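You operate a simulated robot arm through the tools that you are given. There is no shell and no other tool.

Carry out the task below with a simulated robot arm. There is one attempt and no reset: what you move stays moved.

JOB
Gauge the blue roller stub's run-out; stand it in the green tray up to 0.3 mm, else the brown.
Fine: crank once round, a twentieth short or an eighth over at most; dial arm off again.

It is judged by the outcome, as a careful person would: the job done as asked, and still so three seconds after it is handed in. It fails if anything else is knocked over, pushed out of place, dropped, spilled or broken.

ROBOT AND FRAMES
A 7-joint arm with a two-finger parallel gripper, fixed in place. Base frame: the origin is on the floor under the middle of its stand, x ahead of it, y to its left, z up; the work surface is at about z = 0.85. Units: m, rad, N and s.
With the tool pointing down near the work surface it reaches from about 0.24 to 0.68 m from the base axis. Its first joint turns from -1.152 to 1.152 rad. Payload 2.4 kg.
The tool frame sits at the grasp point between the pads (the TCP): z along the fingers, y along the line on which they close. The tips reach 0.03 m beyond it. Largest opening 0.094 m; finger width 0.028, thickness 0.01; the body of the gripper, 0.05 by 0.096 m, starts 0.055 m behind the TCP.
Orientation is that of the tool frame in the base frame, as a unit quaternion [w, x, y, z]. With the fingers straight down and closing along the base's y, the tool's x points along the base's -x, its y along +y and its z along -z.

CONTROLS
- The arm moves only by the tool step_arm. Its arguments are lists of equal length, an entry for each row: "delta_pos": the shift along the tool's x, y, z in m, a list of three; "rot": the turn, a rotation vector about the tool's x, y, z in rad, a list of three; "hand": the finger opening in m, from 0 to 0.094. In form: {"delta_pos": [[dx, dy, dz], ...], "rot": [[wx, wy, wz], ...], "hand": [hand, ...]}. A call has 1 to 20 rows; each row is the pose to reach, as a shift and turn from the pose commanded when the call began, along the tool's axes at that moment. A row lasts 0.2 s, in which the tool goes at most 0.05 m and 0.15 rad; a call with a longer step from one row to the next is refused whole, and so is a gripper value outside its range. A pose out of reach is approached as far as the arm can. The call stops where the force on the tool passes 40 N (or 10 N more than at its start, if that is more) or the arm is blocked; 0.2 s more then pass. The fingers move at their own pace (about 0.153 m/s each) and stop on an object; they squeeze with about 42 N. The grip force told is the motor's: it shows also when the fingers shut on nothing. Time passes only in rows, and 0.2 s behind the last, so rows that repeat a pose let the fingers close. The reply holds the time, the measured pose of the TCP, the force on the tool along the base axes, the opening and the grip force, in the units named above and with some noise, with the torque about the TCP (base axes, N m) and any sound that the robot's microphone picked up.
- Cameras (640 x 400 px; columns grow to the right, rows downward): "scene" is fixed at [0.0492, 0.4695, 1.4426]; the picture's right is [-0.80, -0.60, 0.00], its down [-0.33, 0.43, -0.84] and it looks along [0.51, -0.67, -0.54] (base axes); focal length 360 px, centre (320, 200). "wrist" rides on the gripper at [0.076, 0.014, -0.102] in the tool frame; the picture's right is [-0.18, 0.98, 0.00], its down [-0.75, -0.14, -0.64] and it looks along [-0.63, -0.12, 0.77] (tool axes); focal length 243 px, centre (320, 200). There is no depth. A picture from a camera that has moved, and an enlarged one, comes with that camera's place and axes in the base frame and with its lens. The place of the scene camera against the robot may be out by one fixed shift of up to 0.025 m in any direction.
- snapshot(camera): a new picture of that camera. The clock stands still meanwhile.
- zoom(camera, box): a new picture of the part [left, top, right, bottom] of that camera's present view, enlarged. The clock stands still meanwhile.
- finish_job(): hands the job in; it is judged then, once.

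Nothing tells you positions but the pictures and the camera data. Unless the task says otherwise, let go and move clear before handing in.

The tools are called by a JSON object that holds its "fn" and its "kwargs". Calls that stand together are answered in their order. step_arm: Moves the arm, as the interface text tells. Its arguments: {"type":"object","properties":{"delta_pos":{"type":"array","items":{"type":"array","items":{"type":"number"}}},"rot":{"type":"array","items":{"type":"array","items":{"type":"number"}}},"hand":{"type":"array","items":{"type":"number"}}},"required":["delta_pos","rot","hand"]} The other tools are called the same way: snapshot (camera) takes a picture; zoom (camera, box) takes an enlarged picture of a part of a camera's view; finish_job () hands the job in.

At the start:

```text
time_s: 0.0
tool_pos: [0.3193, -0.0658, 1.1726]
tcp_rot: [0.001, 0.0, 1.0, 0.0]
force: [-0.4, -0.7, 0.5]
ft_torque: [-0.02, 0.0, 0.03]
finger_gap: 0.0938
finger_force: 0.0
```

scene: 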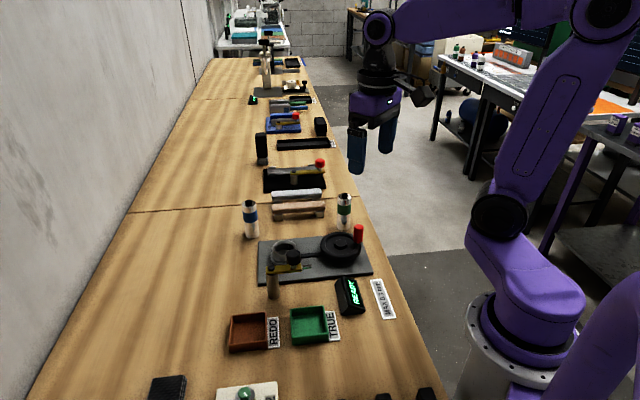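
wrist: 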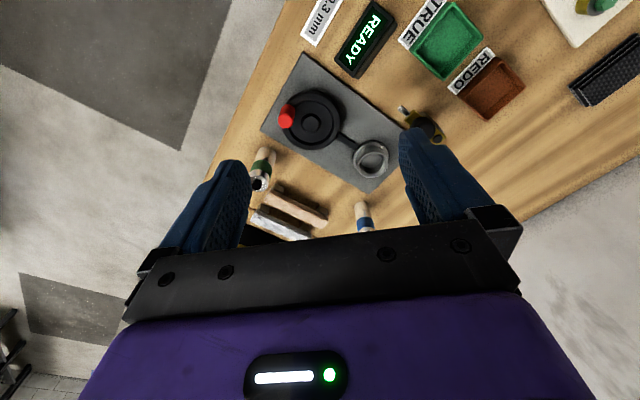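

I see a bench with a gauge fixture (a grey plate with a red-knobbed crank, a cup/chuck and a dial arm), a green tray marked TRUE, a brown tray marked REDO, a READY display and two stubs with coloured bands. I'll look closer before I move anything.

{"fn": "zoom", "kwargs": {"camera": "scene", "box": [220, 180, 420, 305]}}

{"fn": "zoom", "kwargs": {"camera": "scene", "box": [200, 260, 440, 400]}}

{"fn": "zoom", "kwargs": {"camera": "wrist", "box": [230, 0, 550, 200]}}

{"fn": "zoom", "kwargs": {"camera": "scene", "box": [220, 100, 380, 200]}}

```text
3.20 times, centred on (320, 242) of scene
camera zoom: at [0.0492, 0.4695, 1.4426], right [-0.8, -0.6, 0.0], down [-0.33, 0.43, -0.84], along [0.51, -0.67, -0.54], focal length 1153 px, centre (320, 64)
```

zoom: 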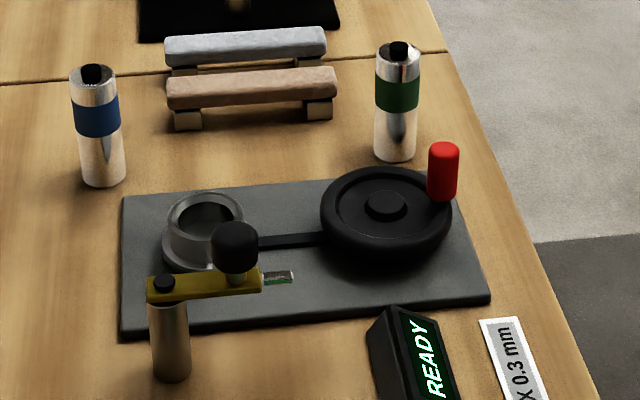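

```text
2.67 times, centred on (320, 330) of scene
camera zoom: at [0.0492, 0.4695, 1.4426], right [-0.8, -0.6, 0.0], down [-0.33, 0.43, -0.84], along [0.51, -0.67, -0.54], focal length 961 px, centre (320, -147)
```

zoom: 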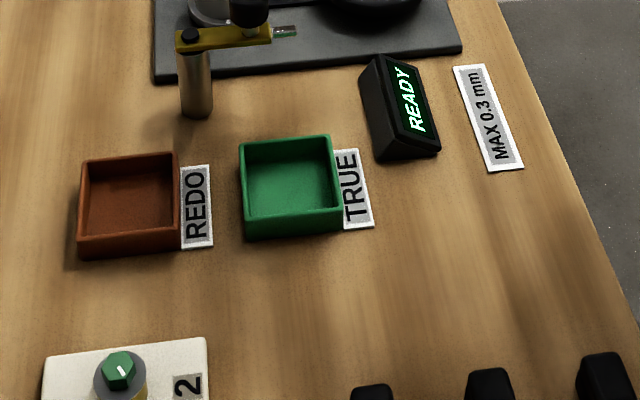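

```text
2.00 times, centred on (390, 100) of wrist
camera zoom: at [0.2446, -0.0506, 1.2769], right [0.18, 0.98, 0.0], down [0.75, -0.14, 0.64], along [0.63, -0.12, -0.77], focal length 485 px, centre (180, 400)
```

zoom: 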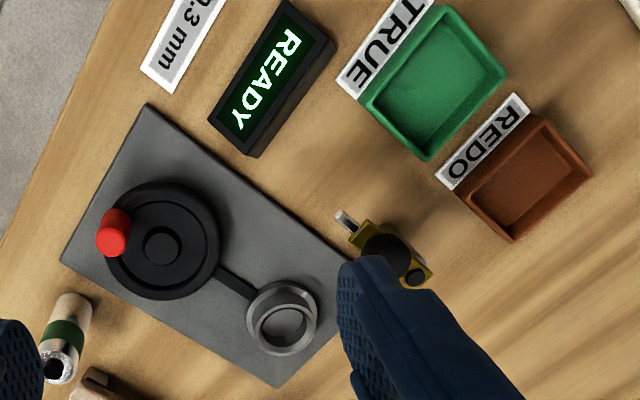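

```text
4.00 times, centred on (300, 150) of scene
camera zoom: at [0.0492, 0.4695, 1.4426], right [-0.8, -0.6, 0.0], down [-0.33, 0.43, -0.84], along [0.51, -0.67, -0.54], focal length 1441 px, centre (400, 400)
```

zoom: 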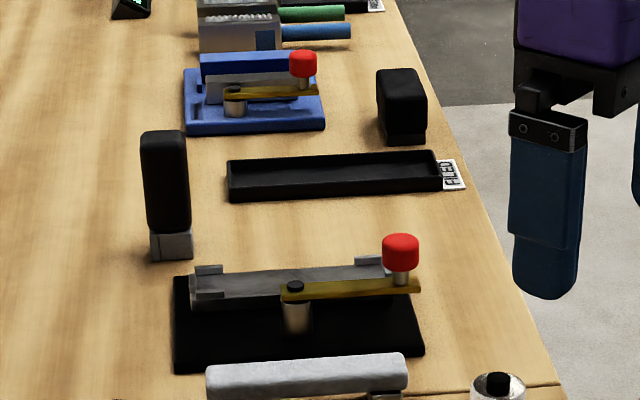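

The fixture lies diagonally in front of the robot: chuck cup near (0.485, 0.0), crank wheel near (0.395, -0.10), dial-arm post near (0.454, 0.10). The blue stub is near (0.59, -0.03). I'll take tighter zooms for detail before moving.

{"fn": "zoom", "kwargs": {"camera": "wrist", "box": [255, 40, 415, 140]}}

{"fn": "zoom", "kwargs": {"camera": "wrist", "box": [340, 80, 500, 180]}}

{"fn": "zoom", "kwargs": {"camera": "scene", "box": [240, 230, 320, 280]}}

{"fn": "zoom", "kwargs": {"camera": "scene", "box": [300, 215, 380, 265]}}

{"fn": "zoom", "kwargs": {"camera": "scene", "box": [225, 185, 305, 235]}}

```text
4.00 times, centred on (335, 90) of wrist
camera zoom: at [0.2446, -0.0506, 1.2769], right [0.18, 0.98, 0.0], down [0.75, -0.14, 0.64], along [0.63, -0.12, -0.77], focal length 970 px, centre (260, 640)
```

zoom: 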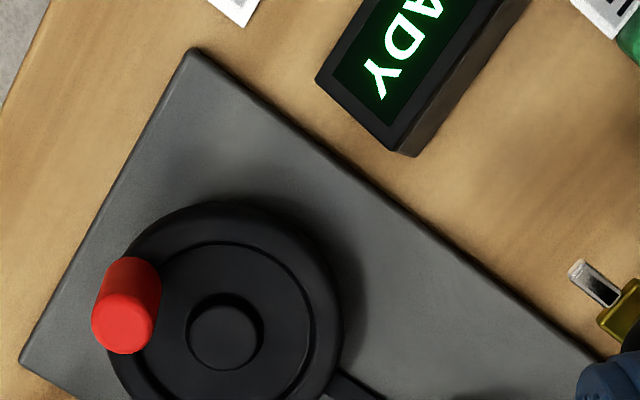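

```text
4.00 times, centred on (420, 130) of wrist
camera zoom: at [0.2446, -0.0506, 1.2769], right [0.18, 0.98, 0.0], down [0.75, -0.14, 0.64], along [0.63, -0.12, -0.77], focal length 970 px, centre (-80, 480)
```

zoom: 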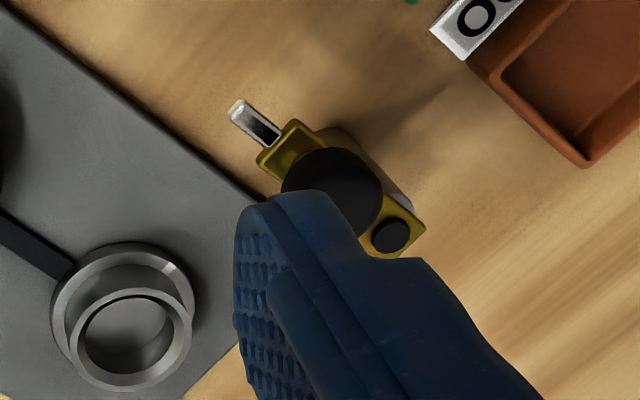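

```text
8.00 times, centred on (280, 255) of scene
camera zoom: at [0.0492, 0.4695, 1.4426], right [-0.8, -0.6, 0.0], down [-0.33, 0.43, -0.84], along [0.51, -0.67, -0.54], focal length 2882 px, centre (640, -240)
```

zoom: 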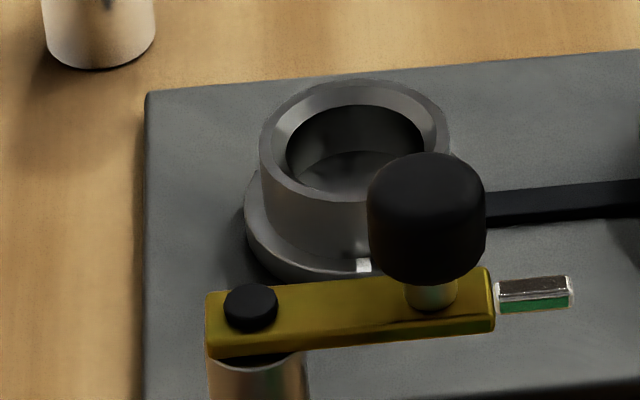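

```text
8.00 times, centred on (340, 240) of scene
camera zoom: at [0.0492, 0.4695, 1.4426], right [-0.8, -0.6, 0.0], down [-0.33, 0.43, -0.84], along [0.51, -0.67, -0.54], focal length 2882 px, centre (160, -120)
```

zoom: 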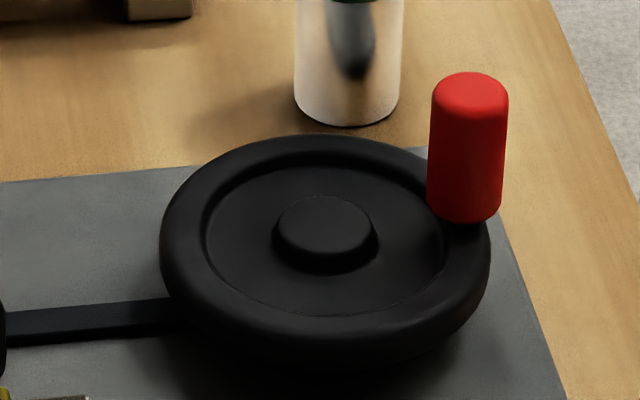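

```text
8.00 times, centred on (265, 210) of scene
camera zoom: at [0.0492, 0.4695, 1.4426], right [-0.8, -0.6, 0.0], down [-0.33, 0.43, -0.84], along [0.51, -0.67, -0.54], focal length 2882 px, centre (760, 120)
```

zoom: 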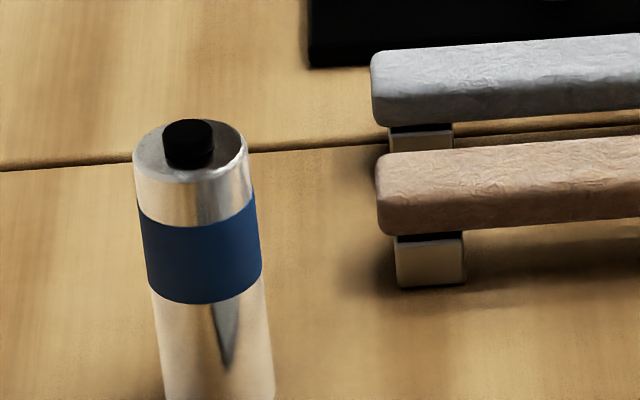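

The chuck is a chamfered cup of about 41 mm bore, and the stub is about 36 mm in diameter with a black nub on top. I'll hover toward the blue stub, keeping high, so the wrist camera can fix its position.

{"fn": "step_arm", "kwargs": {"delta_pos": [[-0.032, 0.0045, 0.009], [-0.064, 0.009, 0.018], [-0.096, 0.0135, 0.027], [-0.128, 0.018, 0.036], [-0.16, 0.0225, 0.045], [-0.19, 0.027, 0.054], [-0.22, 0.0315, 0.063], [-0.25, 0.036, 0.0726], [-0.25, 0.036, 0.0726]], "rot": [[0, 0, 0], [0, 0, 0], [0, 0, 0], [0, 0, 0], [0, 0, 0], [0, 0, 0], [0, 0, 0], [0, 0, 0], [0, 0, 0]], "hand": [0.094, 0.094, 0.094, 0.094, 0.094, 0.094, 0.094, 0.094, 0.094]}}

{"fn": "snapshot", "kwargs": {"camera": "wrist"}}

{"fn": "snapshot", "kwargs": {"camera": "scene"}}

```text
time_s: 2.0
tool_pos: [0.5689, -0.0314, 1.0992]
tcp_rot: [0.001, 0.0, 1.0, 0.0]
force: [0.6, 0.1, -0.8]
ft_torque: [-0.01, 0.0, -0.02]
finger_gap: 0.0939
finger_force: 0.0
```

```text
taken
camera wrist: at [0.4922, -0.0152, 1.2033], right [0.18, 0.98, 0.0], down [0.75, -0.14, 0.64], along [0.63, -0.12, -0.77], focal length 243 px, centre (320, 200)
```

wrist: 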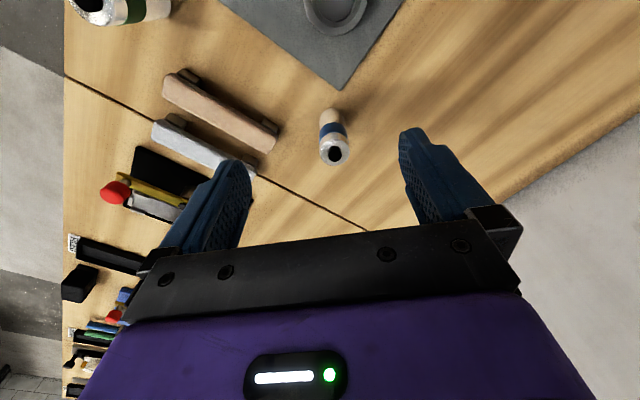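

```text
taken
```

scene: 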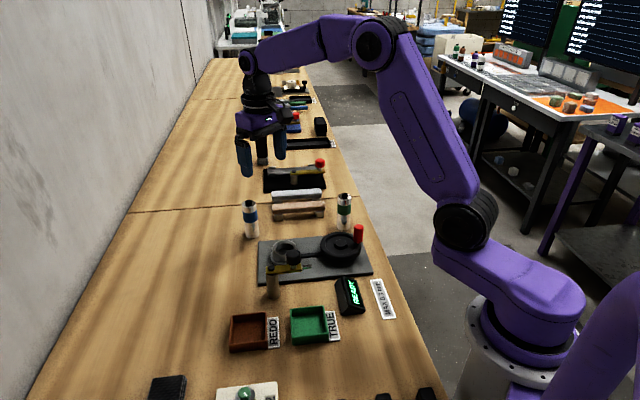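

The blue stub is between the fingers and slightly off-centre. I'll zoom in to localise its top and base, and check the surroundings.

{"fn": "zoom", "kwargs": {"camera": "wrist", "box": [270, 90, 398, 170]}}

{"fn": "zoom", "kwargs": {"camera": "wrist", "box": [250, 0, 442, 120]}}

```text
5.00 times, centred on (334, 130) of wrist
camera zoom: at [0.4922, -0.0152, 1.2033], right [0.18, 0.98, 0.0], down [0.75, -0.14, 0.64], along [0.63, -0.12, -0.77], focal length 1213 px, centre (250, 550)
```

zoom: 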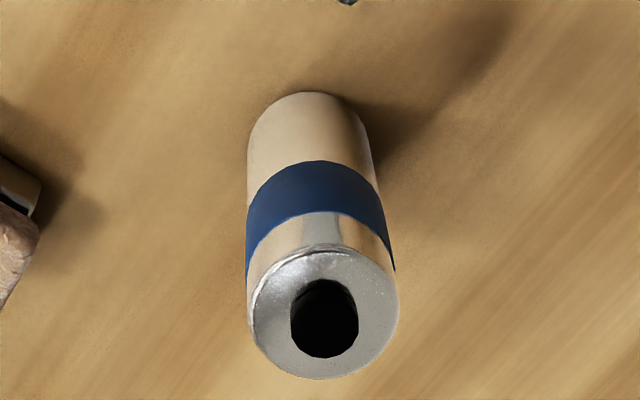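

```text
3.33 times, centred on (346, 60) of wrist
camera zoom: at [0.4922, -0.0152, 1.2033], right [0.18, 0.98, 0.0], down [0.75, -0.14, 0.64], along [0.63, -0.12, -0.77], focal length 809 px, centre (233, 667)
```

zoom: 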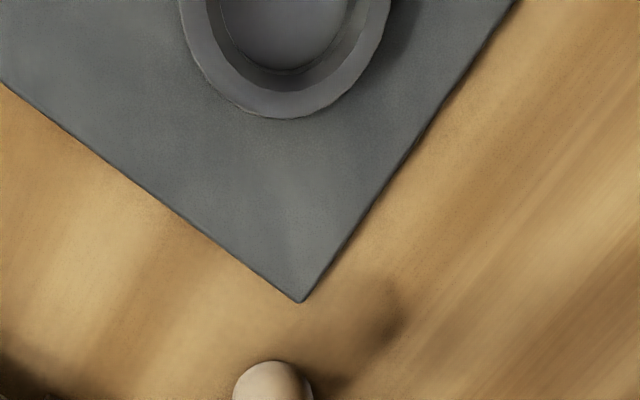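

The blue stub stands at about (0.632, -0.023) with its top near z = 0.945. I'll move over it, narrow the fingers to 0.066 and check alignment before going down.

{"fn": "step_arm", "kwargs": {"delta_pos": [[-0.03, 0.003, 0.01], [-0.05, 0.005, 0.025], [-0.064, 0.006, 0.04], [-0.064, 0.006, 0.04]], "rot": [[0, 0, 0], [0, 0, 0], [0, 0, 0], [0, 0, 0]], "hand": [0.08, 0.066, 0.066, 0.066]}}

{"fn": "snapshot", "kwargs": {"camera": "wrist"}}

{"fn": "zoom", "kwargs": {"camera": "wrist", "box": [240, 50, 400, 150]}}

```text
time_s: 3.0
tool_pos: [0.6331, -0.025, 1.0616]
tcp_rot: [-0.001, 0.0, 1.0, 0.0]
force: [0.4, -0.4, -0.5]
ft_torque: [0.02, 0.02, -0.01]
finger_gap: 0.0662
finger_force: 0.0
```

```text
taken
camera wrist: at [0.5579, -0.0098, 1.1658], right [0.18, 0.98, 0.0], down [0.75, -0.14, 0.64], along [0.63, -0.12, -0.77], focal length 243 px, centre (320, 200)
```

wrist: 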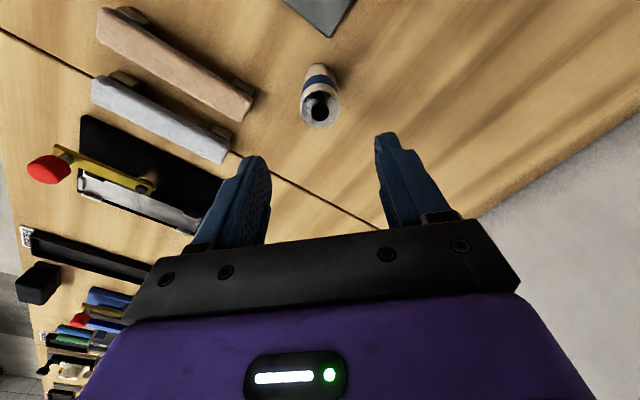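

```text
4.00 times, centred on (320, 100) of wrist
camera zoom: at [0.5579, -0.0098, 1.1658], right [0.18, 0.98, 0.0], down [0.75, -0.14, 0.64], along [0.63, -0.12, -0.77], focal length 970 px, centre (320, 600)
```

zoom: 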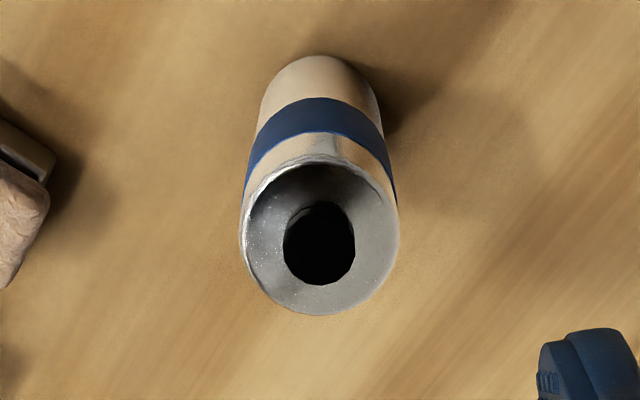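

The stub is centred on the tool axis. I'll descend to z ≈ 0.930, with the tips about 4.5 cm below the stub top, and close.

{"fn": "step_arm", "kwargs": {"delta_pos": [[0.0005, 0, 0.035], [0.001, 0, 0.07], [0.001, 0, 0.1], [0.001, 0, 0.12], [0.001, 0, 0.13], [0.001, 0, 0.13], [0.001, 0, 0.13], [0.001, 0, 0.13], [0.001, 0, 0.13]], "rot": [[0, 0, 0], [0, 0, 0], [0, 0, 0], [0, 0, 0], [0, 0, 0], [0, 0, 0], [0, 0, 0], [0, 0, 0], [0, 0, 0]], "hand": [0.066, 0.066, 0.066, 0.066, 0.066, 0.066, 0.03, 0.0, 0.0]}}

{"fn": "snapshot", "kwargs": {"camera": "wrist"}}

{"fn": "zoom", "kwargs": {"camera": "scene", "box": [200, 150, 360, 250]}}

```text
time_s: 5.0
tool_pos: [0.6313, -0.0225, 0.9318]
tcp_rot: [0.0, 0.0, 1.0, 0.0]
force: [0.5, -0.8, 0.0]
ft_torque: [-0.02, -0.04, 0.0]
finger_gap: 0.0346
finger_force: 42.2
```

```text
taken
camera wrist: at [0.5559, -0.008, 1.0354], right [0.18, 0.98, 0.0], down [0.75, -0.14, 0.64], along [0.63, -0.12, -0.77], focal length 243 px, centre (320, 200)
```

wrist: 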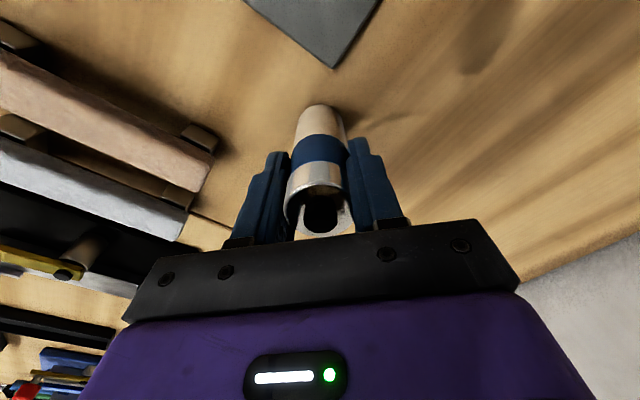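

```text
4.00 times, centred on (280, 200) of scene
camera zoom: at [0.0492, 0.4695, 1.4426], right [-0.8, -0.6, 0.0], down [-0.33, 0.43, -0.84], along [0.51, -0.67, -0.54], focal length 1441 px, centre (480, 200)
```

zoom: 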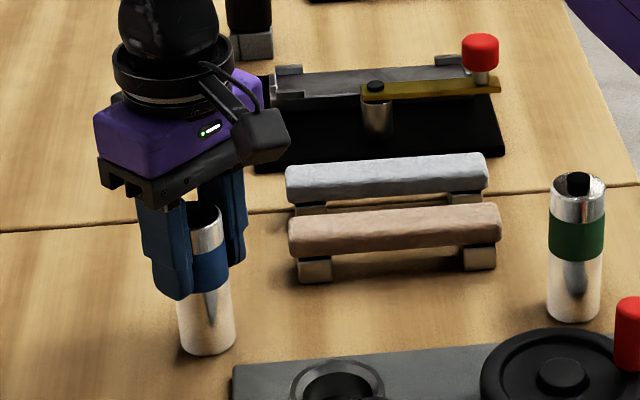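

The stub is gripped (34.6 mm). I'll lift straight up, then carry it above the chuck at (0.488, 0.003) and check alignment.

{"fn": "step_arm", "kwargs": {"delta_pos": [[0, 0, -0.02], [0, 0, -0.05], [0, 0, -0.09], [0, 0, -0.13], [0.03, 0.006, -0.14], [0.065, 0.013, -0.14], [0.1, 0.02, -0.14], [0.13, 0.025, -0.14], [0.144, 0.027, -0.14], [0.144, 0.027, -0.14]], "rot": [[0, 0, 0], [0, 0, 0], [0, 0, 0], [0, 0, 0], [0, 0, 0], [0, 0, 0], [0, 0, 0], [0, 0, 0], [0, 0, 0], [0, 0, 0]], "hand": [0, 0, 0, 0, 0, 0, 0, 0, 0, 0]}}

{"fn": "snapshot", "kwargs": {"camera": "wrist"}}

{"fn": "zoom", "kwargs": {"camera": "wrist", "box": [240, 40, 400, 140]}}

{"fn": "zoom", "kwargs": {"camera": "scene", "box": [200, 180, 360, 280]}}

```text
time_s: 7.2
tool_pos: [0.4908, 0.0031, 1.0694]
tcp_rot: [-0.001, 0.0, 1.0, 0.0]
force: [0.0, -0.3, -4.2]
ft_torque: [-0.01, 0.02, 0.02]
finger_gap: 0.0345
finger_force: 42.3
```

```text
taken
camera wrist: at [0.4152, 0.0179, 1.1733], right [0.18, 0.98, 0.0], down [0.75, -0.14, 0.64], along [0.63, -0.12, -0.77], focal length 243 px, centre (320, 200)
```

wrist: 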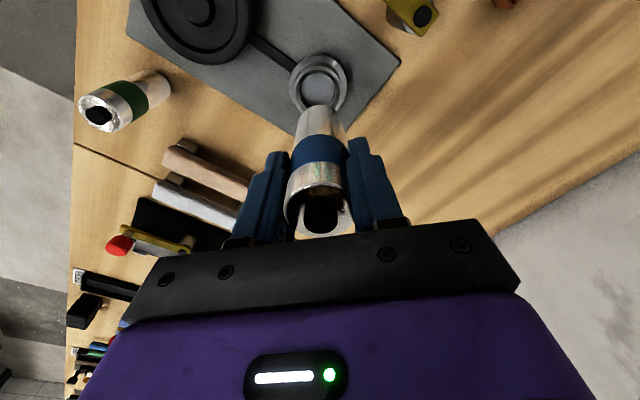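

```text
4.00 times, centred on (320, 90) of wrist
camera zoom: at [0.4152, 0.0179, 1.1733], right [0.18, 0.98, 0.0], down [0.75, -0.14, 0.64], along [0.63, -0.12, -0.77], focal length 970 px, centre (320, 640)
```

zoom: 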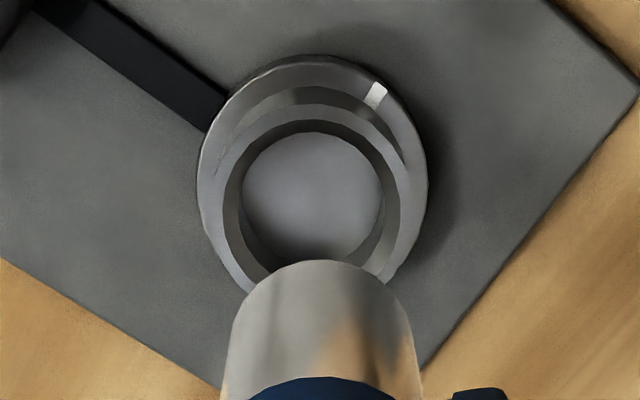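

```text
4.00 times, centred on (280, 230) of scene
camera zoom: at [0.0492, 0.4695, 1.4426], right [-0.8, -0.6, 0.0], down [-0.33, 0.43, -0.84], along [0.51, -0.67, -0.54], focal length 1441 px, centre (480, 80)
```

zoom: 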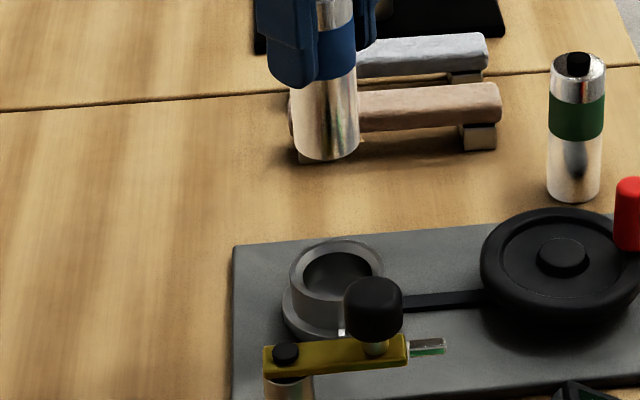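

The chuck looks to be at about (0.494, 0.001), roughly 3 mm from the tool axis. I'll correct that, lower until the stub base is just above the rim, and look again.

{"fn": "step_arm", "kwargs": {"delta_pos": [[-0.0015, -0.0015, 0.03], [-0.0025, -0.0025, 0.06], [-0.0025, -0.0025, 0.08], [-0.0025, -0.0025, 0.08]], "rot": [[0, 0, 0], [0, 0, 0], [0, 0, 0], [0, 0, 0]], "hand": [0, 0, 0, 0]}}

{"fn": "zoom", "kwargs": {"camera": "wrist", "box": [240, 60, 400, 160]}}

{"fn": "zoom", "kwargs": {"camera": "scene", "box": [240, 200, 320, 250]}}

```text
time_s: 8.2
tool_pos: [0.491, 0.0003, 0.9912]
tcp_rot: [0.0, 0.0, 1.0, 0.0]
force: [0.5, -0.1, -4.4]
ft_torque: [-0.02, 0.01, -0.01]
finger_gap: 0.0347
finger_force: 42.1
```

```text
4.00 times, centred on (320, 110) of wrist
camera zoom: at [0.4154, 0.0151, 1.0946], right [0.18, 0.98, 0.0], down [0.75, -0.14, 0.64], along [0.63, -0.12, -0.77], focal length 970 px, centre (320, 560)
```

zoom: 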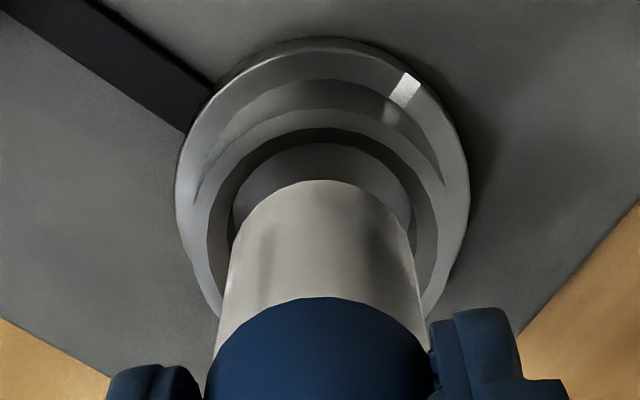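

```text
8.00 times, centred on (280, 225) of scene
camera zoom: at [0.0492, 0.4695, 1.4426], right [-0.8, -0.6, 0.0], down [-0.33, 0.43, -0.84], along [0.51, -0.67, -0.54], focal length 2882 px, centre (640, 0)
```

zoom: 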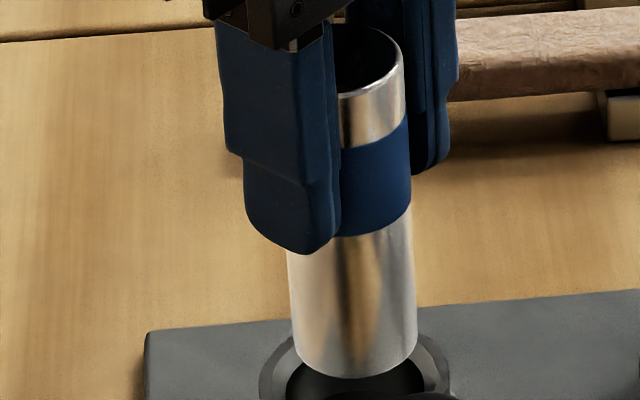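

The stub base is about 2 cm above the rim and nearly aligned. I'll zoom in tightly to measure the residual offset against the bore and chamfer.

{"fn": "zoom", "kwargs": {"camera": "wrist", "box": [275, 60, 371, 120]}}

{"fn": "zoom", "kwargs": {"camera": "scene", "box": [260, 230, 308, 260]}}

```text
6.67 times, centred on (323, 90) of wrist
camera zoom: at [0.4154, 0.0151, 1.0946], right [0.18, 0.98, 0.0], down [0.75, -0.14, 0.64], along [0.63, -0.12, -0.77], focal length 1618 px, centre (300, 933)
```

zoom: 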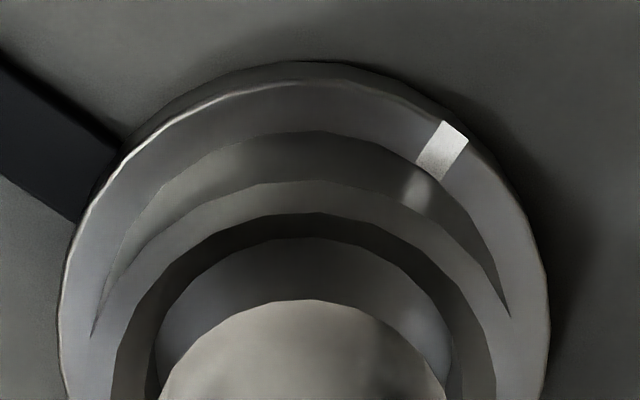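

```text
13.33 times, centred on (284, 245) of scene
camera zoom: at [0.0492, 0.4695, 1.4426], right [-0.8, -0.6, 0.0], down [-0.33, 0.43, -0.84], along [0.51, -0.67, -0.54], focal length 4803 px, centre (800, -400)
```

zoom: 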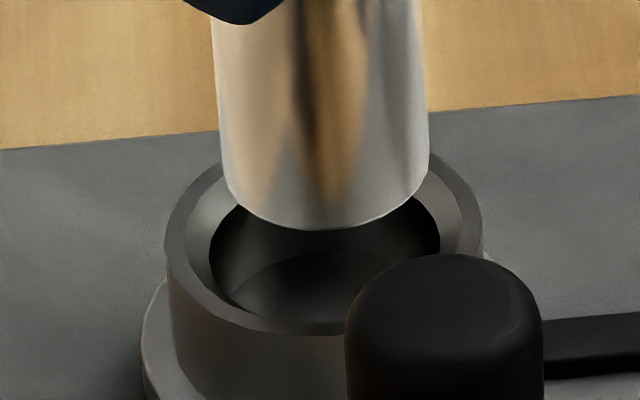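

Both cameras show the stub aligned with the bore to within 1–2 mm, with about 2 mm of clearance plus a chamfer. I'll nudge +1.5 mm in x and descend gently, watching the force.

{"fn": "step_arm", "kwargs": {"delta_pos": [[-0.0015, -0.0003, 0.0], [-0.0015, -0.0003, 0.006], [-0.0015, -0.0003, 0.012], [-0.0015, -0.0003, 0.017], [-0.0015, -0.0003, 0.022], [-0.0015, -0.0003, 0.026], [-0.0015, -0.0003, 0.026]], "rot": [[0, 0, 0], [0, 0, 0], [0, 0, 0], [0, 0, 0], [0, 0, 0], [0, 0, 0], [0, 0, 0]], "hand": [0, 0, 0, 0, 0, 0, 0]}}

{"fn": "zoom", "kwargs": {"camera": "scene", "box": [256, 225, 320, 265]}}

{"fn": "zoom", "kwargs": {"camera": "wrist", "box": [256, 60, 384, 140]}}

```text
time_s: 9.8
tool_pos: [0.493, 0.0001, 0.9656]
tcp_rot: [0.0, -0.001, 1.0, 0.0]
force: [-0.2, 0.2, -3.6]
ft_torque: [0.01, 0.02, -0.03]
finger_gap: 0.0343
finger_force: 41.9
```

```text
10.00 times, centred on (288, 245) of scene
camera zoom: at [0.0492, 0.4695, 1.4426], right [-0.8, -0.6, 0.0], down [-0.33, 0.43, -0.84], along [0.51, -0.67, -0.54], focal length 3602 px, centre (640, -250)
```

zoom: 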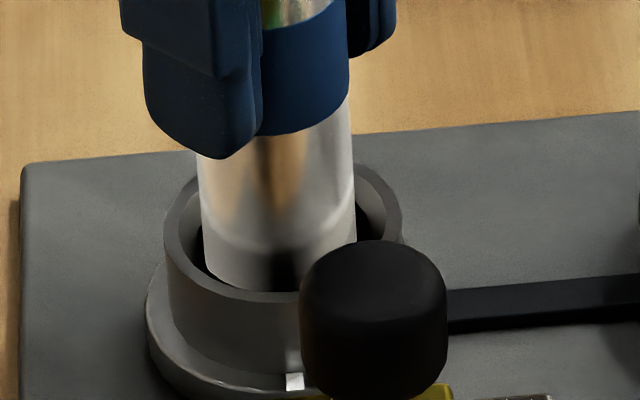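

```text
5.00 times, centred on (320, 100) of wrist
camera zoom: at [0.4181, 0.0156, 1.0683], right [0.18, 0.98, 0.0], down [0.75, -0.14, 0.64], along [0.63, -0.12, -0.77], focal length 1213 px, centre (320, 700)
```

zoom: 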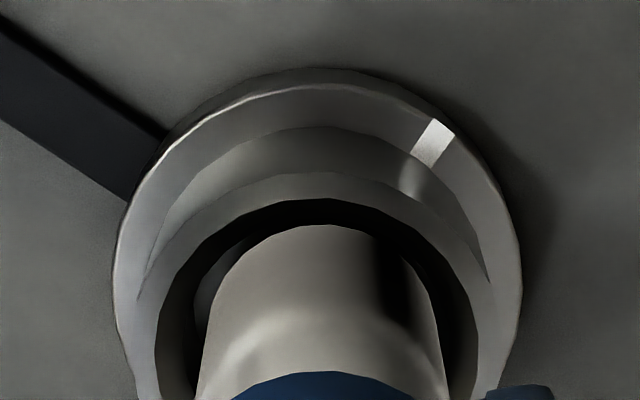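

The stub has entered the chuck mouth with no contact force. I'll continue down in small steps until it seats.

{"fn": "step_arm", "kwargs": {"delta_pos": [[0, -0.0004, 0.003], [0, -0.0004, 0.006], [0, -0.0004, 0.009], [0, -0.0004, 0.012], [0, -0.0004, 0.012]], "rot": [[0, 0, 0], [0, 0, 0], [0, 0, 0], [0, 0, 0], [0, 0, 0]], "hand": [0, 0, 0, 0, 0]}}

{"fn": "zoom", "kwargs": {"camera": "scene", "box": [256, 225, 320, 265]}}

{"fn": "zoom", "kwargs": {"camera": "wrist", "box": [256, 60, 384, 140]}}

```text
time_s: 10.7
tool_pos: [0.4947, 0.0008, 0.958]
tcp_rot: [0.002, -0.001, 1.0, 0.001]
force: [-6.9, 0.4, 8.1]
ft_torque: [-0.18, -0.54, -0.02]
finger_gap: 0.0344
finger_force: 41.5
stopped in row 4: the force on the tool passed its limit at 47 N (the readings are from after the stop); the commanded pose is now the measured one
```

```text
10.00 times, centred on (288, 245) of scene
camera zoom: at [0.0488, 0.4695, 1.4426], right [-0.8, -0.6, 0.0], down [-0.33, 0.43, -0.84], along [0.51, -0.67, -0.54], focal length 3602 px, centre (640, -250)
```

zoom: 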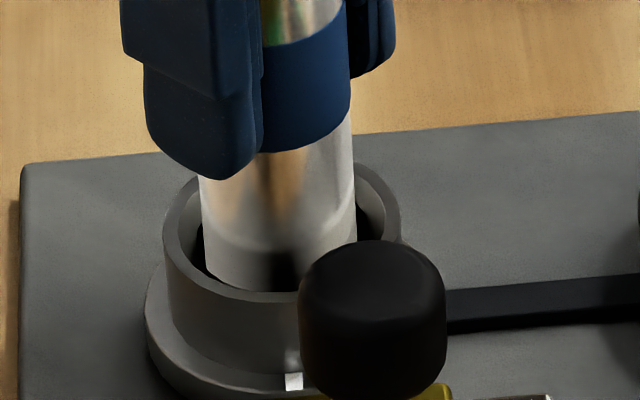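

```text
5.00 times, centred on (320, 100) of wrist
camera zoom: at [0.4181, 0.0151, 1.0615], right [0.18, 0.98, 0.0], down [0.75, -0.14, 0.64], along [0.63, -0.12, -0.76], focal length 1213 px, centre (320, 700)
```

zoom: 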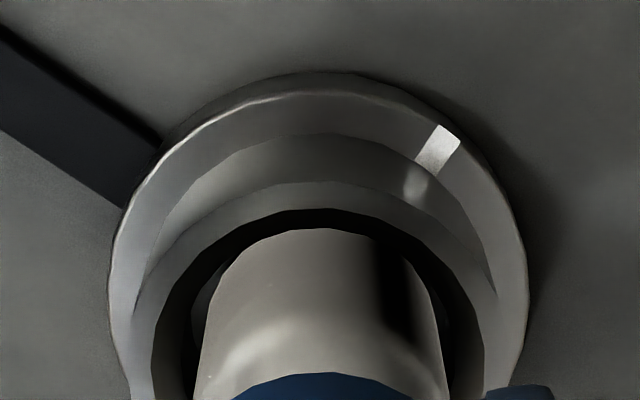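

Contact was made at z ≈ 0.958, which matches the cup floor (rim about 0.893, floor about 0.879). I'll release gently in place and check that the stub stands upright and seated.

{"fn": "step_arm", "kwargs": {"delta_pos": [[0, 0, 0], [0, 0, 0], [0, 0, 0]], "rot": [[0, 0, 0], [0, 0, 0], [0, 0, 0]], "hand": [0.038, 0.046, 0.056]}}

{"fn": "zoom", "kwargs": {"camera": "scene", "box": [232, 190, 328, 250]}}

{"fn": "zoom", "kwargs": {"camera": "wrist", "box": [240, 60, 400, 160]}}

```text
time_s: 11.5
tool_pos: [0.4948, 0.0018, 0.9581]
tcp_rot: [0.002, -0.001, 1.0, 0.0]
force: [0.9, -0.2, 0.3]
ft_torque: [-0.02, -0.01, 0.01]
finger_gap: 0.056
finger_force: 0.0
```

```text
6.67 times, centred on (280, 220) of scene
camera zoom: at [0.0492, 0.4695, 1.4426], right [-0.8, -0.6, 0.0], down [-0.33, 0.43, -0.84], along [0.51, -0.67, -0.54], focal length 2402 px, centre (587, 67)
```

zoom: 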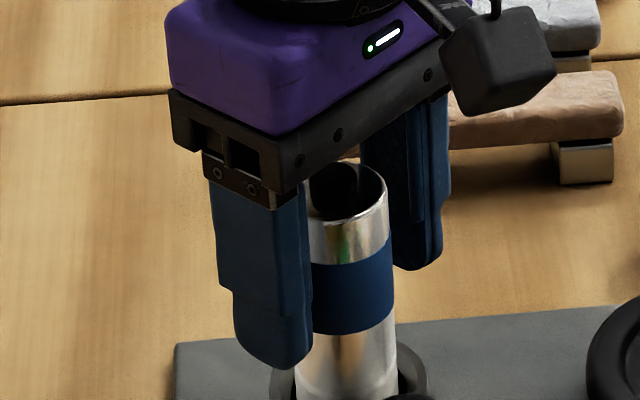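

```text
4.00 times, centred on (320, 110) of wrist
camera zoom: at [0.4186, 0.015, 1.0611], right [0.18, 0.98, 0.0], down [0.75, -0.14, 0.65], along [0.63, -0.12, -0.76], focal length 970 px, centre (320, 560)
```

zoom: 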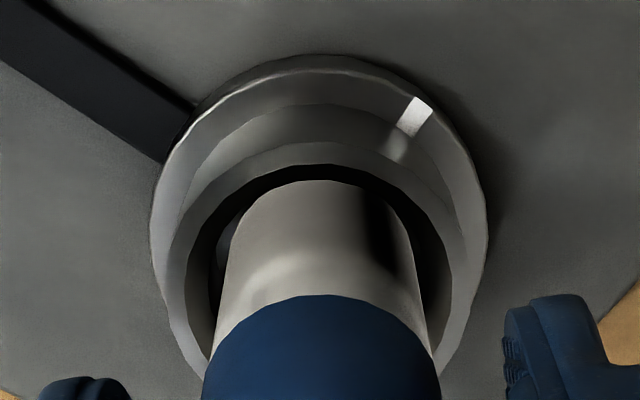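

Released with no residual force. I'll open a bit more, rise straight up, and check the stub's stance and the display.

{"fn": "step_arm", "kwargs": {"delta_pos": [[0, 0, 0], [0, 0, -0.015], [0, 0, -0.045], [0, 0, -0.085], [0, 0, -0.125], [0, 0, -0.125]], "rot": [[0, 0, 0], [0, 0, 0], [0, 0, 0], [0, 0, 0], [0, 0, 0], [0, 0, 0]], "hand": [0.066, 0.07, 0.07, 0.07, 0.07, 0.07]}}

{"fn": "snapshot", "kwargs": {"camera": "wrist"}}

{"fn": "zoom", "kwargs": {"camera": "scene", "box": [230, 190, 390, 290]}}

{"fn": "zoom", "kwargs": {"camera": "scene", "box": [320, 265, 400, 315]}}

```text
time_s: 12.9
tool_pos: [0.4919, 0.0018, 1.0852]
tcp_rot: [0.003, 0.0, 1.0, 0.0]
force: [0.0, 0.7, 0.5]
ft_torque: [0.03, 0.01, 0.01]
finger_gap: 0.0698
finger_force: 0.1
```

```text
taken
camera wrist: at [0.4154, 0.0169, 1.1881], right [0.18, 0.98, 0.0], down [0.75, -0.14, 0.65], along [0.63, -0.12, -0.76], focal length 243 px, centre (320, 200)
```

wrist: 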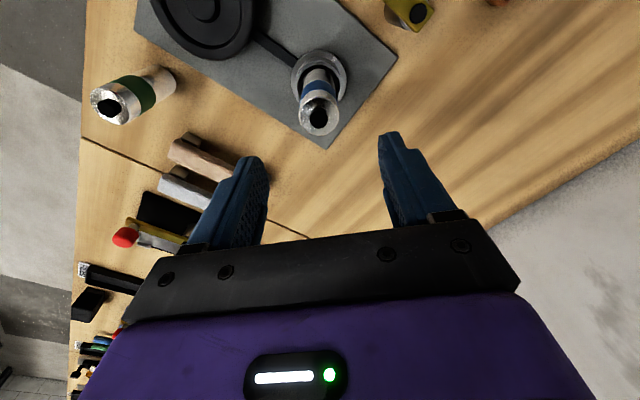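

```text
4.00 times, centred on (310, 240) of scene
camera zoom: at [0.0492, 0.4695, 1.4426], right [-0.8, -0.6, 0.0], down [-0.33, 0.43, -0.84], along [0.51, -0.67, -0.54], focal length 1441 px, centre (360, 40)
```

zoom: 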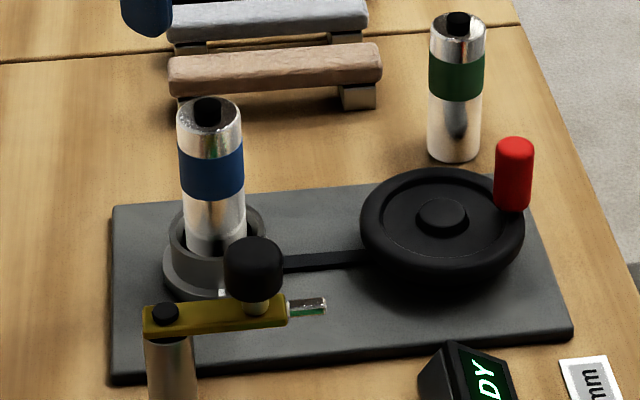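

```text
8.00 times, centred on (360, 290) of scene
camera zoom: at [0.0492, 0.4695, 1.4426], right [-0.8, -0.6, 0.0], down [-0.33, 0.43, -0.84], along [0.51, -0.67, -0.54], focal length 2882 px, centre (0, -520)
```

zoom: 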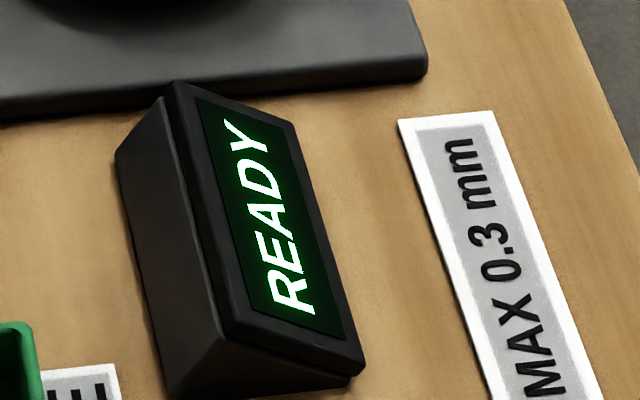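

The stub is seated and upright; its base is on the chuck floor, and the display reads READY. Next is the dial arm: I'll move high above its black knob and yaw 90° so the fingers straddle it along x, with the camera looking back at the chuck.

{"fn": "step_arm", "kwargs": {"delta_pos": [[0.0, 0.0, -0.015], [0.01, 0.008, -0.02], [0.02, 0.015, -0.02], [0.03, 0.022, -0.02], [0.04, 0.03, -0.02], [0.05, 0.037, -0.02], [0.06, 0.044, -0.02], [0.07, 0.051, -0.02], [0.08, 0.058, -0.02], [0.085, 0.062, -0.02], [0.0885, 0.065, -0.02], [0.0885, 0.065, -0.02]], "rot": [[0, 0, 0.14], [0, 0, 0.28], [0, 0, 0.42], [0, 0, 0.56], [0, 0, 0.7], [0, 0, 0.84], [0, 0, 0.98], [0, 0, 1.12], [0, 0, 1.26], [0, 0, 1.4], [0, 0, 1.5], [0, 0, 1.5708]], "hand": [0.07, 0.07, 0.07, 0.07, 0.07, 0.07, 0.07, 0.07, 0.07, 0.07, 0.07, 0.07]}}

{"fn": "snapshot", "kwargs": {"camera": "wrist"}}

{"fn": "snapshot", "kwargs": {"camera": "scene"}}

```text
time_s: 15.5
tool_pos: [0.4064, 0.0646, 1.1018]
tcp_rot: [0.001, 0.708, 0.706, 0.001]
force: [0.6, 0.1, -0.2]
ft_torque: [0.02, 0.0, -0.01]
finger_gap: 0.0699
finger_force: 0.0
```

```text
taken
camera wrist: at [0.4198, 0.1422, 1.2065], right [0.98, -0.19, 0.0], down [-0.14, -0.75, 0.64], along [-0.12, -0.63, -0.77], focal length 243 px, centre (320, 200)
```

wrist: 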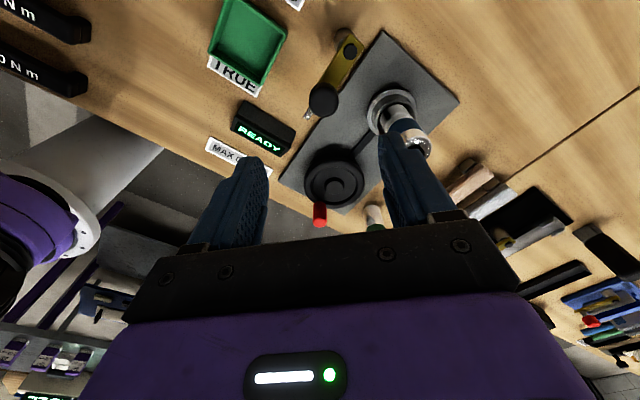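

```text
taken
```

scene: 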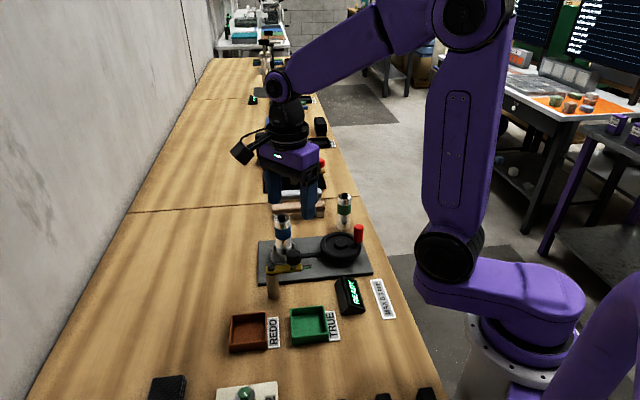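

This view shows the dial arm, chuck and crank all together. I'll zoom in to fix the positions of pivot, knob and tip.

{"fn": "zoom", "kwargs": {"camera": "wrist", "box": [280, 20, 440, 120]}}

{"fn": "zoom", "kwargs": {"camera": "wrist", "box": [280, 90, 440, 190]}}

{"fn": "zoom", "kwargs": {"camera": "wrist", "box": [200, 80, 328, 160]}}

```text
4.00 times, centred on (360, 70) of wrist
camera zoom: at [0.4198, 0.1422, 1.2065], right [0.98, -0.19, 0.0], down [-0.14, -0.75, 0.64], along [-0.12, -0.63, -0.77], focal length 970 px, centre (160, 720)
```

zoom: 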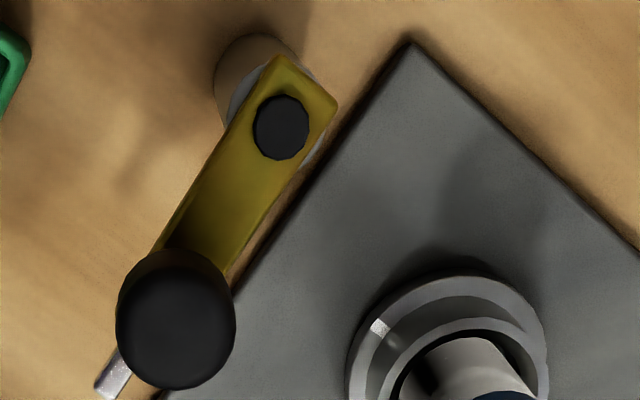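

```text
4.00 times, centred on (360, 140) of wrist
camera zoom: at [0.4198, 0.1422, 1.2065], right [0.98, -0.19, 0.0], down [-0.14, -0.75, 0.64], along [-0.12, -0.63, -0.77], focal length 970 px, centre (160, 440)
```

zoom: 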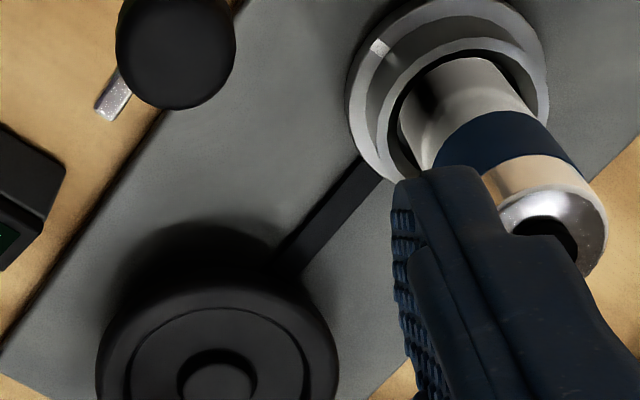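

```text
5.00 times, centred on (264, 120) of wrist
camera zoom: at [0.4198, 0.1422, 1.2065], right [0.98, -0.19, 0.0], down [-0.14, -0.75, 0.64], along [-0.12, -0.63, -0.77], focal length 1213 px, centre (600, 600)
```

zoom: 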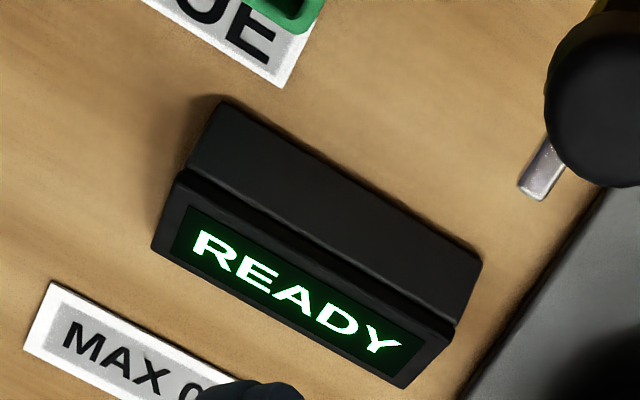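

From this view the dial pivot is at about (0.442, 0.097) and the knob at (0.409, 0.063), so the knob's arc radius is about 47 mm. The chuck lies about 72° counter-clockwise from the arm's present direction. I'll centre over the knob and lower to just above it to check.

{"fn": "step_arm", "kwargs": {"delta_pos": [[-0.003, 0.0035, 0.03], [-0.003, 0.0035, 0.06], [-0.003, 0.0035, 0.085], [-0.003, 0.0035, 0.098], [-0.003, 0.0035, 0.098]], "rot": [[0, 0, 0], [0, 0, 0], [0, 0, 0], [0, 0, 0], [0, 0, 0]], "hand": [0.06, 0.05, 0.05, 0.05, 0.05]}}

{"fn": "snapshot", "kwargs": {"camera": "wrist"}}

{"fn": "zoom", "kwargs": {"camera": "wrist", "box": [240, 70, 400, 170]}}

{"fn": "zoom", "kwargs": {"camera": "scene", "box": [240, 200, 352, 270]}}

```text
time_s: 16.7
tool_pos: [0.4087, 0.0605, 1.0045]
tcp_rot: [0.002, 0.706, 0.708, 0.001]
force: [0.5, -0.2, 1.0]
ft_torque: [-0.02, 0.0, -0.01]
finger_gap: 0.0501
finger_force: 0.0
```

```text
taken
camera wrist: at [0.4232, 0.1374, 1.1085], right [0.98, -0.18, 0.0], down [-0.14, -0.75, 0.64], along [-0.11, -0.63, -0.77], focal length 243 px, centre (320, 200)
```

wrist: 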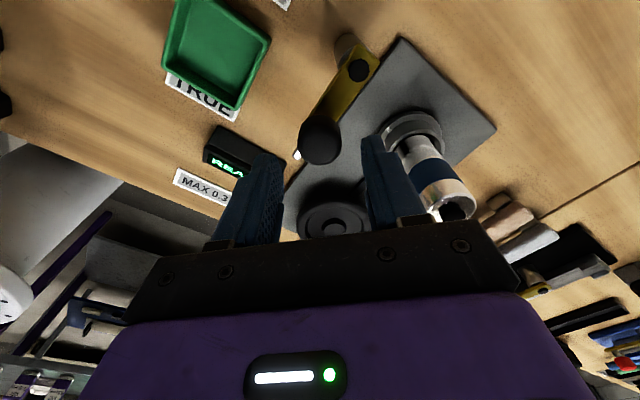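

```text
4.00 times, centred on (320, 120) of wrist
camera zoom: at [0.4232, 0.1374, 1.1085], right [0.98, -0.18, 0.0], down [-0.14, -0.75, 0.64], along [-0.11, -0.63, -0.77], focal length 970 px, centre (320, 520)
```

zoom: 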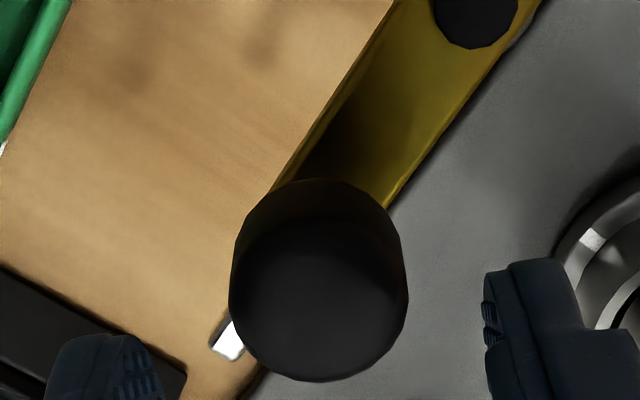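

```text
5.71 times, centred on (296, 235) of scene
camera zoom: at [0.0492, 0.4695, 1.4426], right [-0.8, -0.6, 0.0], down [-0.33, 0.43, -0.84], along [0.51, -0.67, -0.54], focal length 2058 px, centre (457, 0)
```

zoom: 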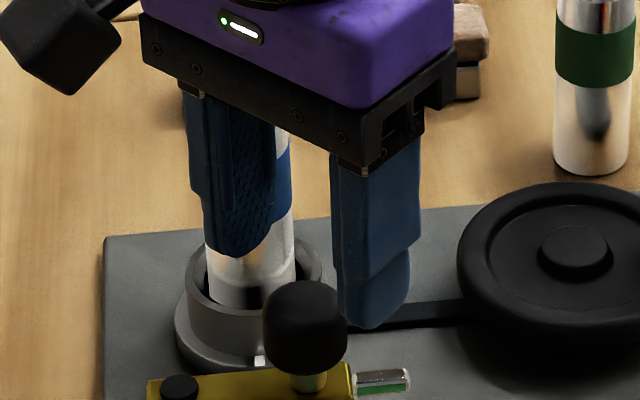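

The knob is well centred between the fingers; its top is at z ≈ 0.958 and the arm's upper surface is at about 0.925. I'll lower the tips to z ≈ 0.942 around the knob and narrow to a loose cage.

{"fn": "step_arm", "kwargs": {"delta_pos": [[0.002, 0, 0.01], [0.002, 0, 0.02], [0.002, 0, 0.028], [0.002, 0, 0.033], [0.002, 0, 0.033], [0.002, 0, 0.033]], "rot": [[0, 0, 0], [0, 0, 0], [0, 0, 0], [0, 0, 0], [0, 0, 0], [0, 0, 0]], "hand": [0.05, 0.05, 0.05, 0.05, 0.036, 0.036]}}

{"fn": "zoom", "kwargs": {"camera": "wrist", "box": [240, 90, 400, 190]}}

{"fn": "zoom", "kwargs": {"camera": "scene", "box": [240, 200, 352, 270]}}

```text
time_s: 18.1
tool_pos: [0.4084, 0.0628, 0.9717]
tcp_rot: [0.002, 0.706, 0.708, 0.001]
force: [0.0, -0.2, -0.1]
ft_torque: [0.0, 0.0, -0.03]
finger_gap: 0.0361
finger_force: 0.0
```

```text
4.00 times, centred on (320, 140) of wrist
camera zoom: at [0.4223, 0.14, 1.0753], right [0.98, -0.18, 0.0], down [-0.14, -0.75, 0.64], along [-0.11, -0.63, -0.77], focal length 970 px, centre (320, 440)
```

zoom: 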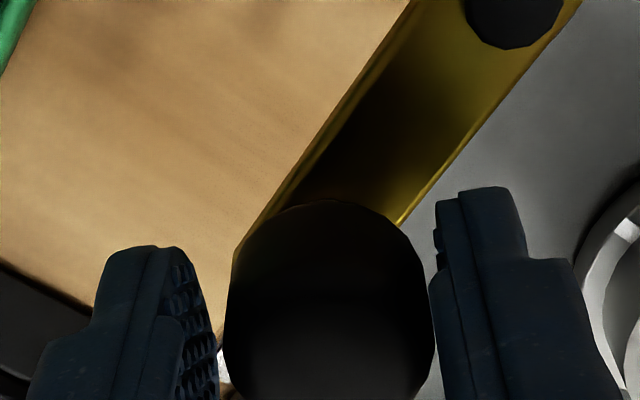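

```text
5.71 times, centred on (296, 235) of scene
camera zoom: at [0.0492, 0.4695, 1.4426], right [-0.8, -0.6, 0.0], down [-0.33, 0.43, -0.84], along [0.51, -0.67, -0.54], focal length 2058 px, centre (457, 0)
```

zoom: 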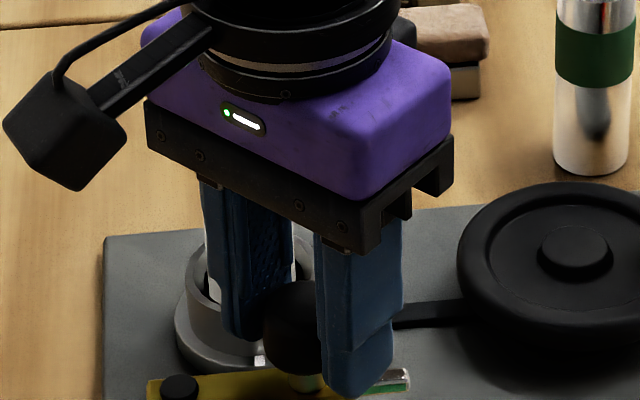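

The knob is loosely caged. I'll swing the arm along its arc, about 40° first, then check.

{"fn": "step_arm", "kwargs": {"delta_pos": [[-0.0027, 0.0032, 0], [-0.0052, 0.0065, 0], [-0.0073, 0.01, 0], [-0.0092, 0.0137, 0], [-0.0107, 0.0175, 0], [-0.0119, 0.0215, 0], [-0.0127, 0.0256, 0], [-0.0132, 0.0297, 0]], "rot": [[0, 0, 0], [0, 0, 0], [0, 0, 0], [0, 0, 0], [0, 0, 0], [0, 0, 0], [0, 0, 0], [0, 0, 0]], "hand": [0.036, 0.036, 0.036, 0.036, 0.036, 0.036, 0.036, 0.036]}}

{"fn": "snapshot", "kwargs": {"camera": "wrist"}}

{"fn": "zoom", "kwargs": {"camera": "scene", "box": [240, 200, 400, 300]}}

```text
time_s: 19.9
tool_pos: [0.4384, 0.0512, 0.971]
tcp_rot: [0.001, 0.706, 0.708, 0.002]
force: [-1.9, -1.3, -0.3]
ft_torque: [-0.04, 0.09, 0.06]
finger_gap: 0.0373
finger_force: 2.0
```

```text
taken
camera wrist: at [0.4527, 0.1278, 1.0746], right [0.98, -0.18, 0.0], down [-0.14, -0.75, 0.64], along [-0.11, -0.63, -0.77], focal length 243 px, centre (320, 200)
```

wrist: 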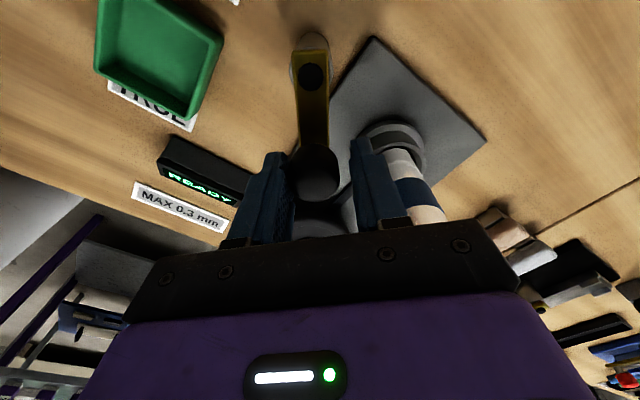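

```text
4.00 times, centred on (320, 250) of scene
camera zoom: at [0.0491, 0.4695, 1.4426], right [-0.8, -0.6, 0.0], down [-0.33, 0.43, -0.84], along [0.51, -0.67, -0.54], focal length 1441 px, centre (320, 0)
```

zoom: 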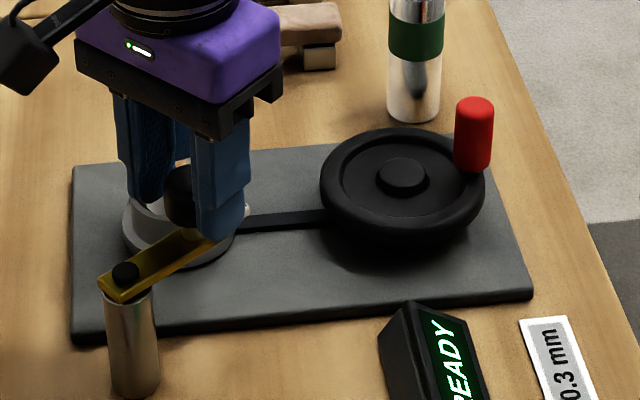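

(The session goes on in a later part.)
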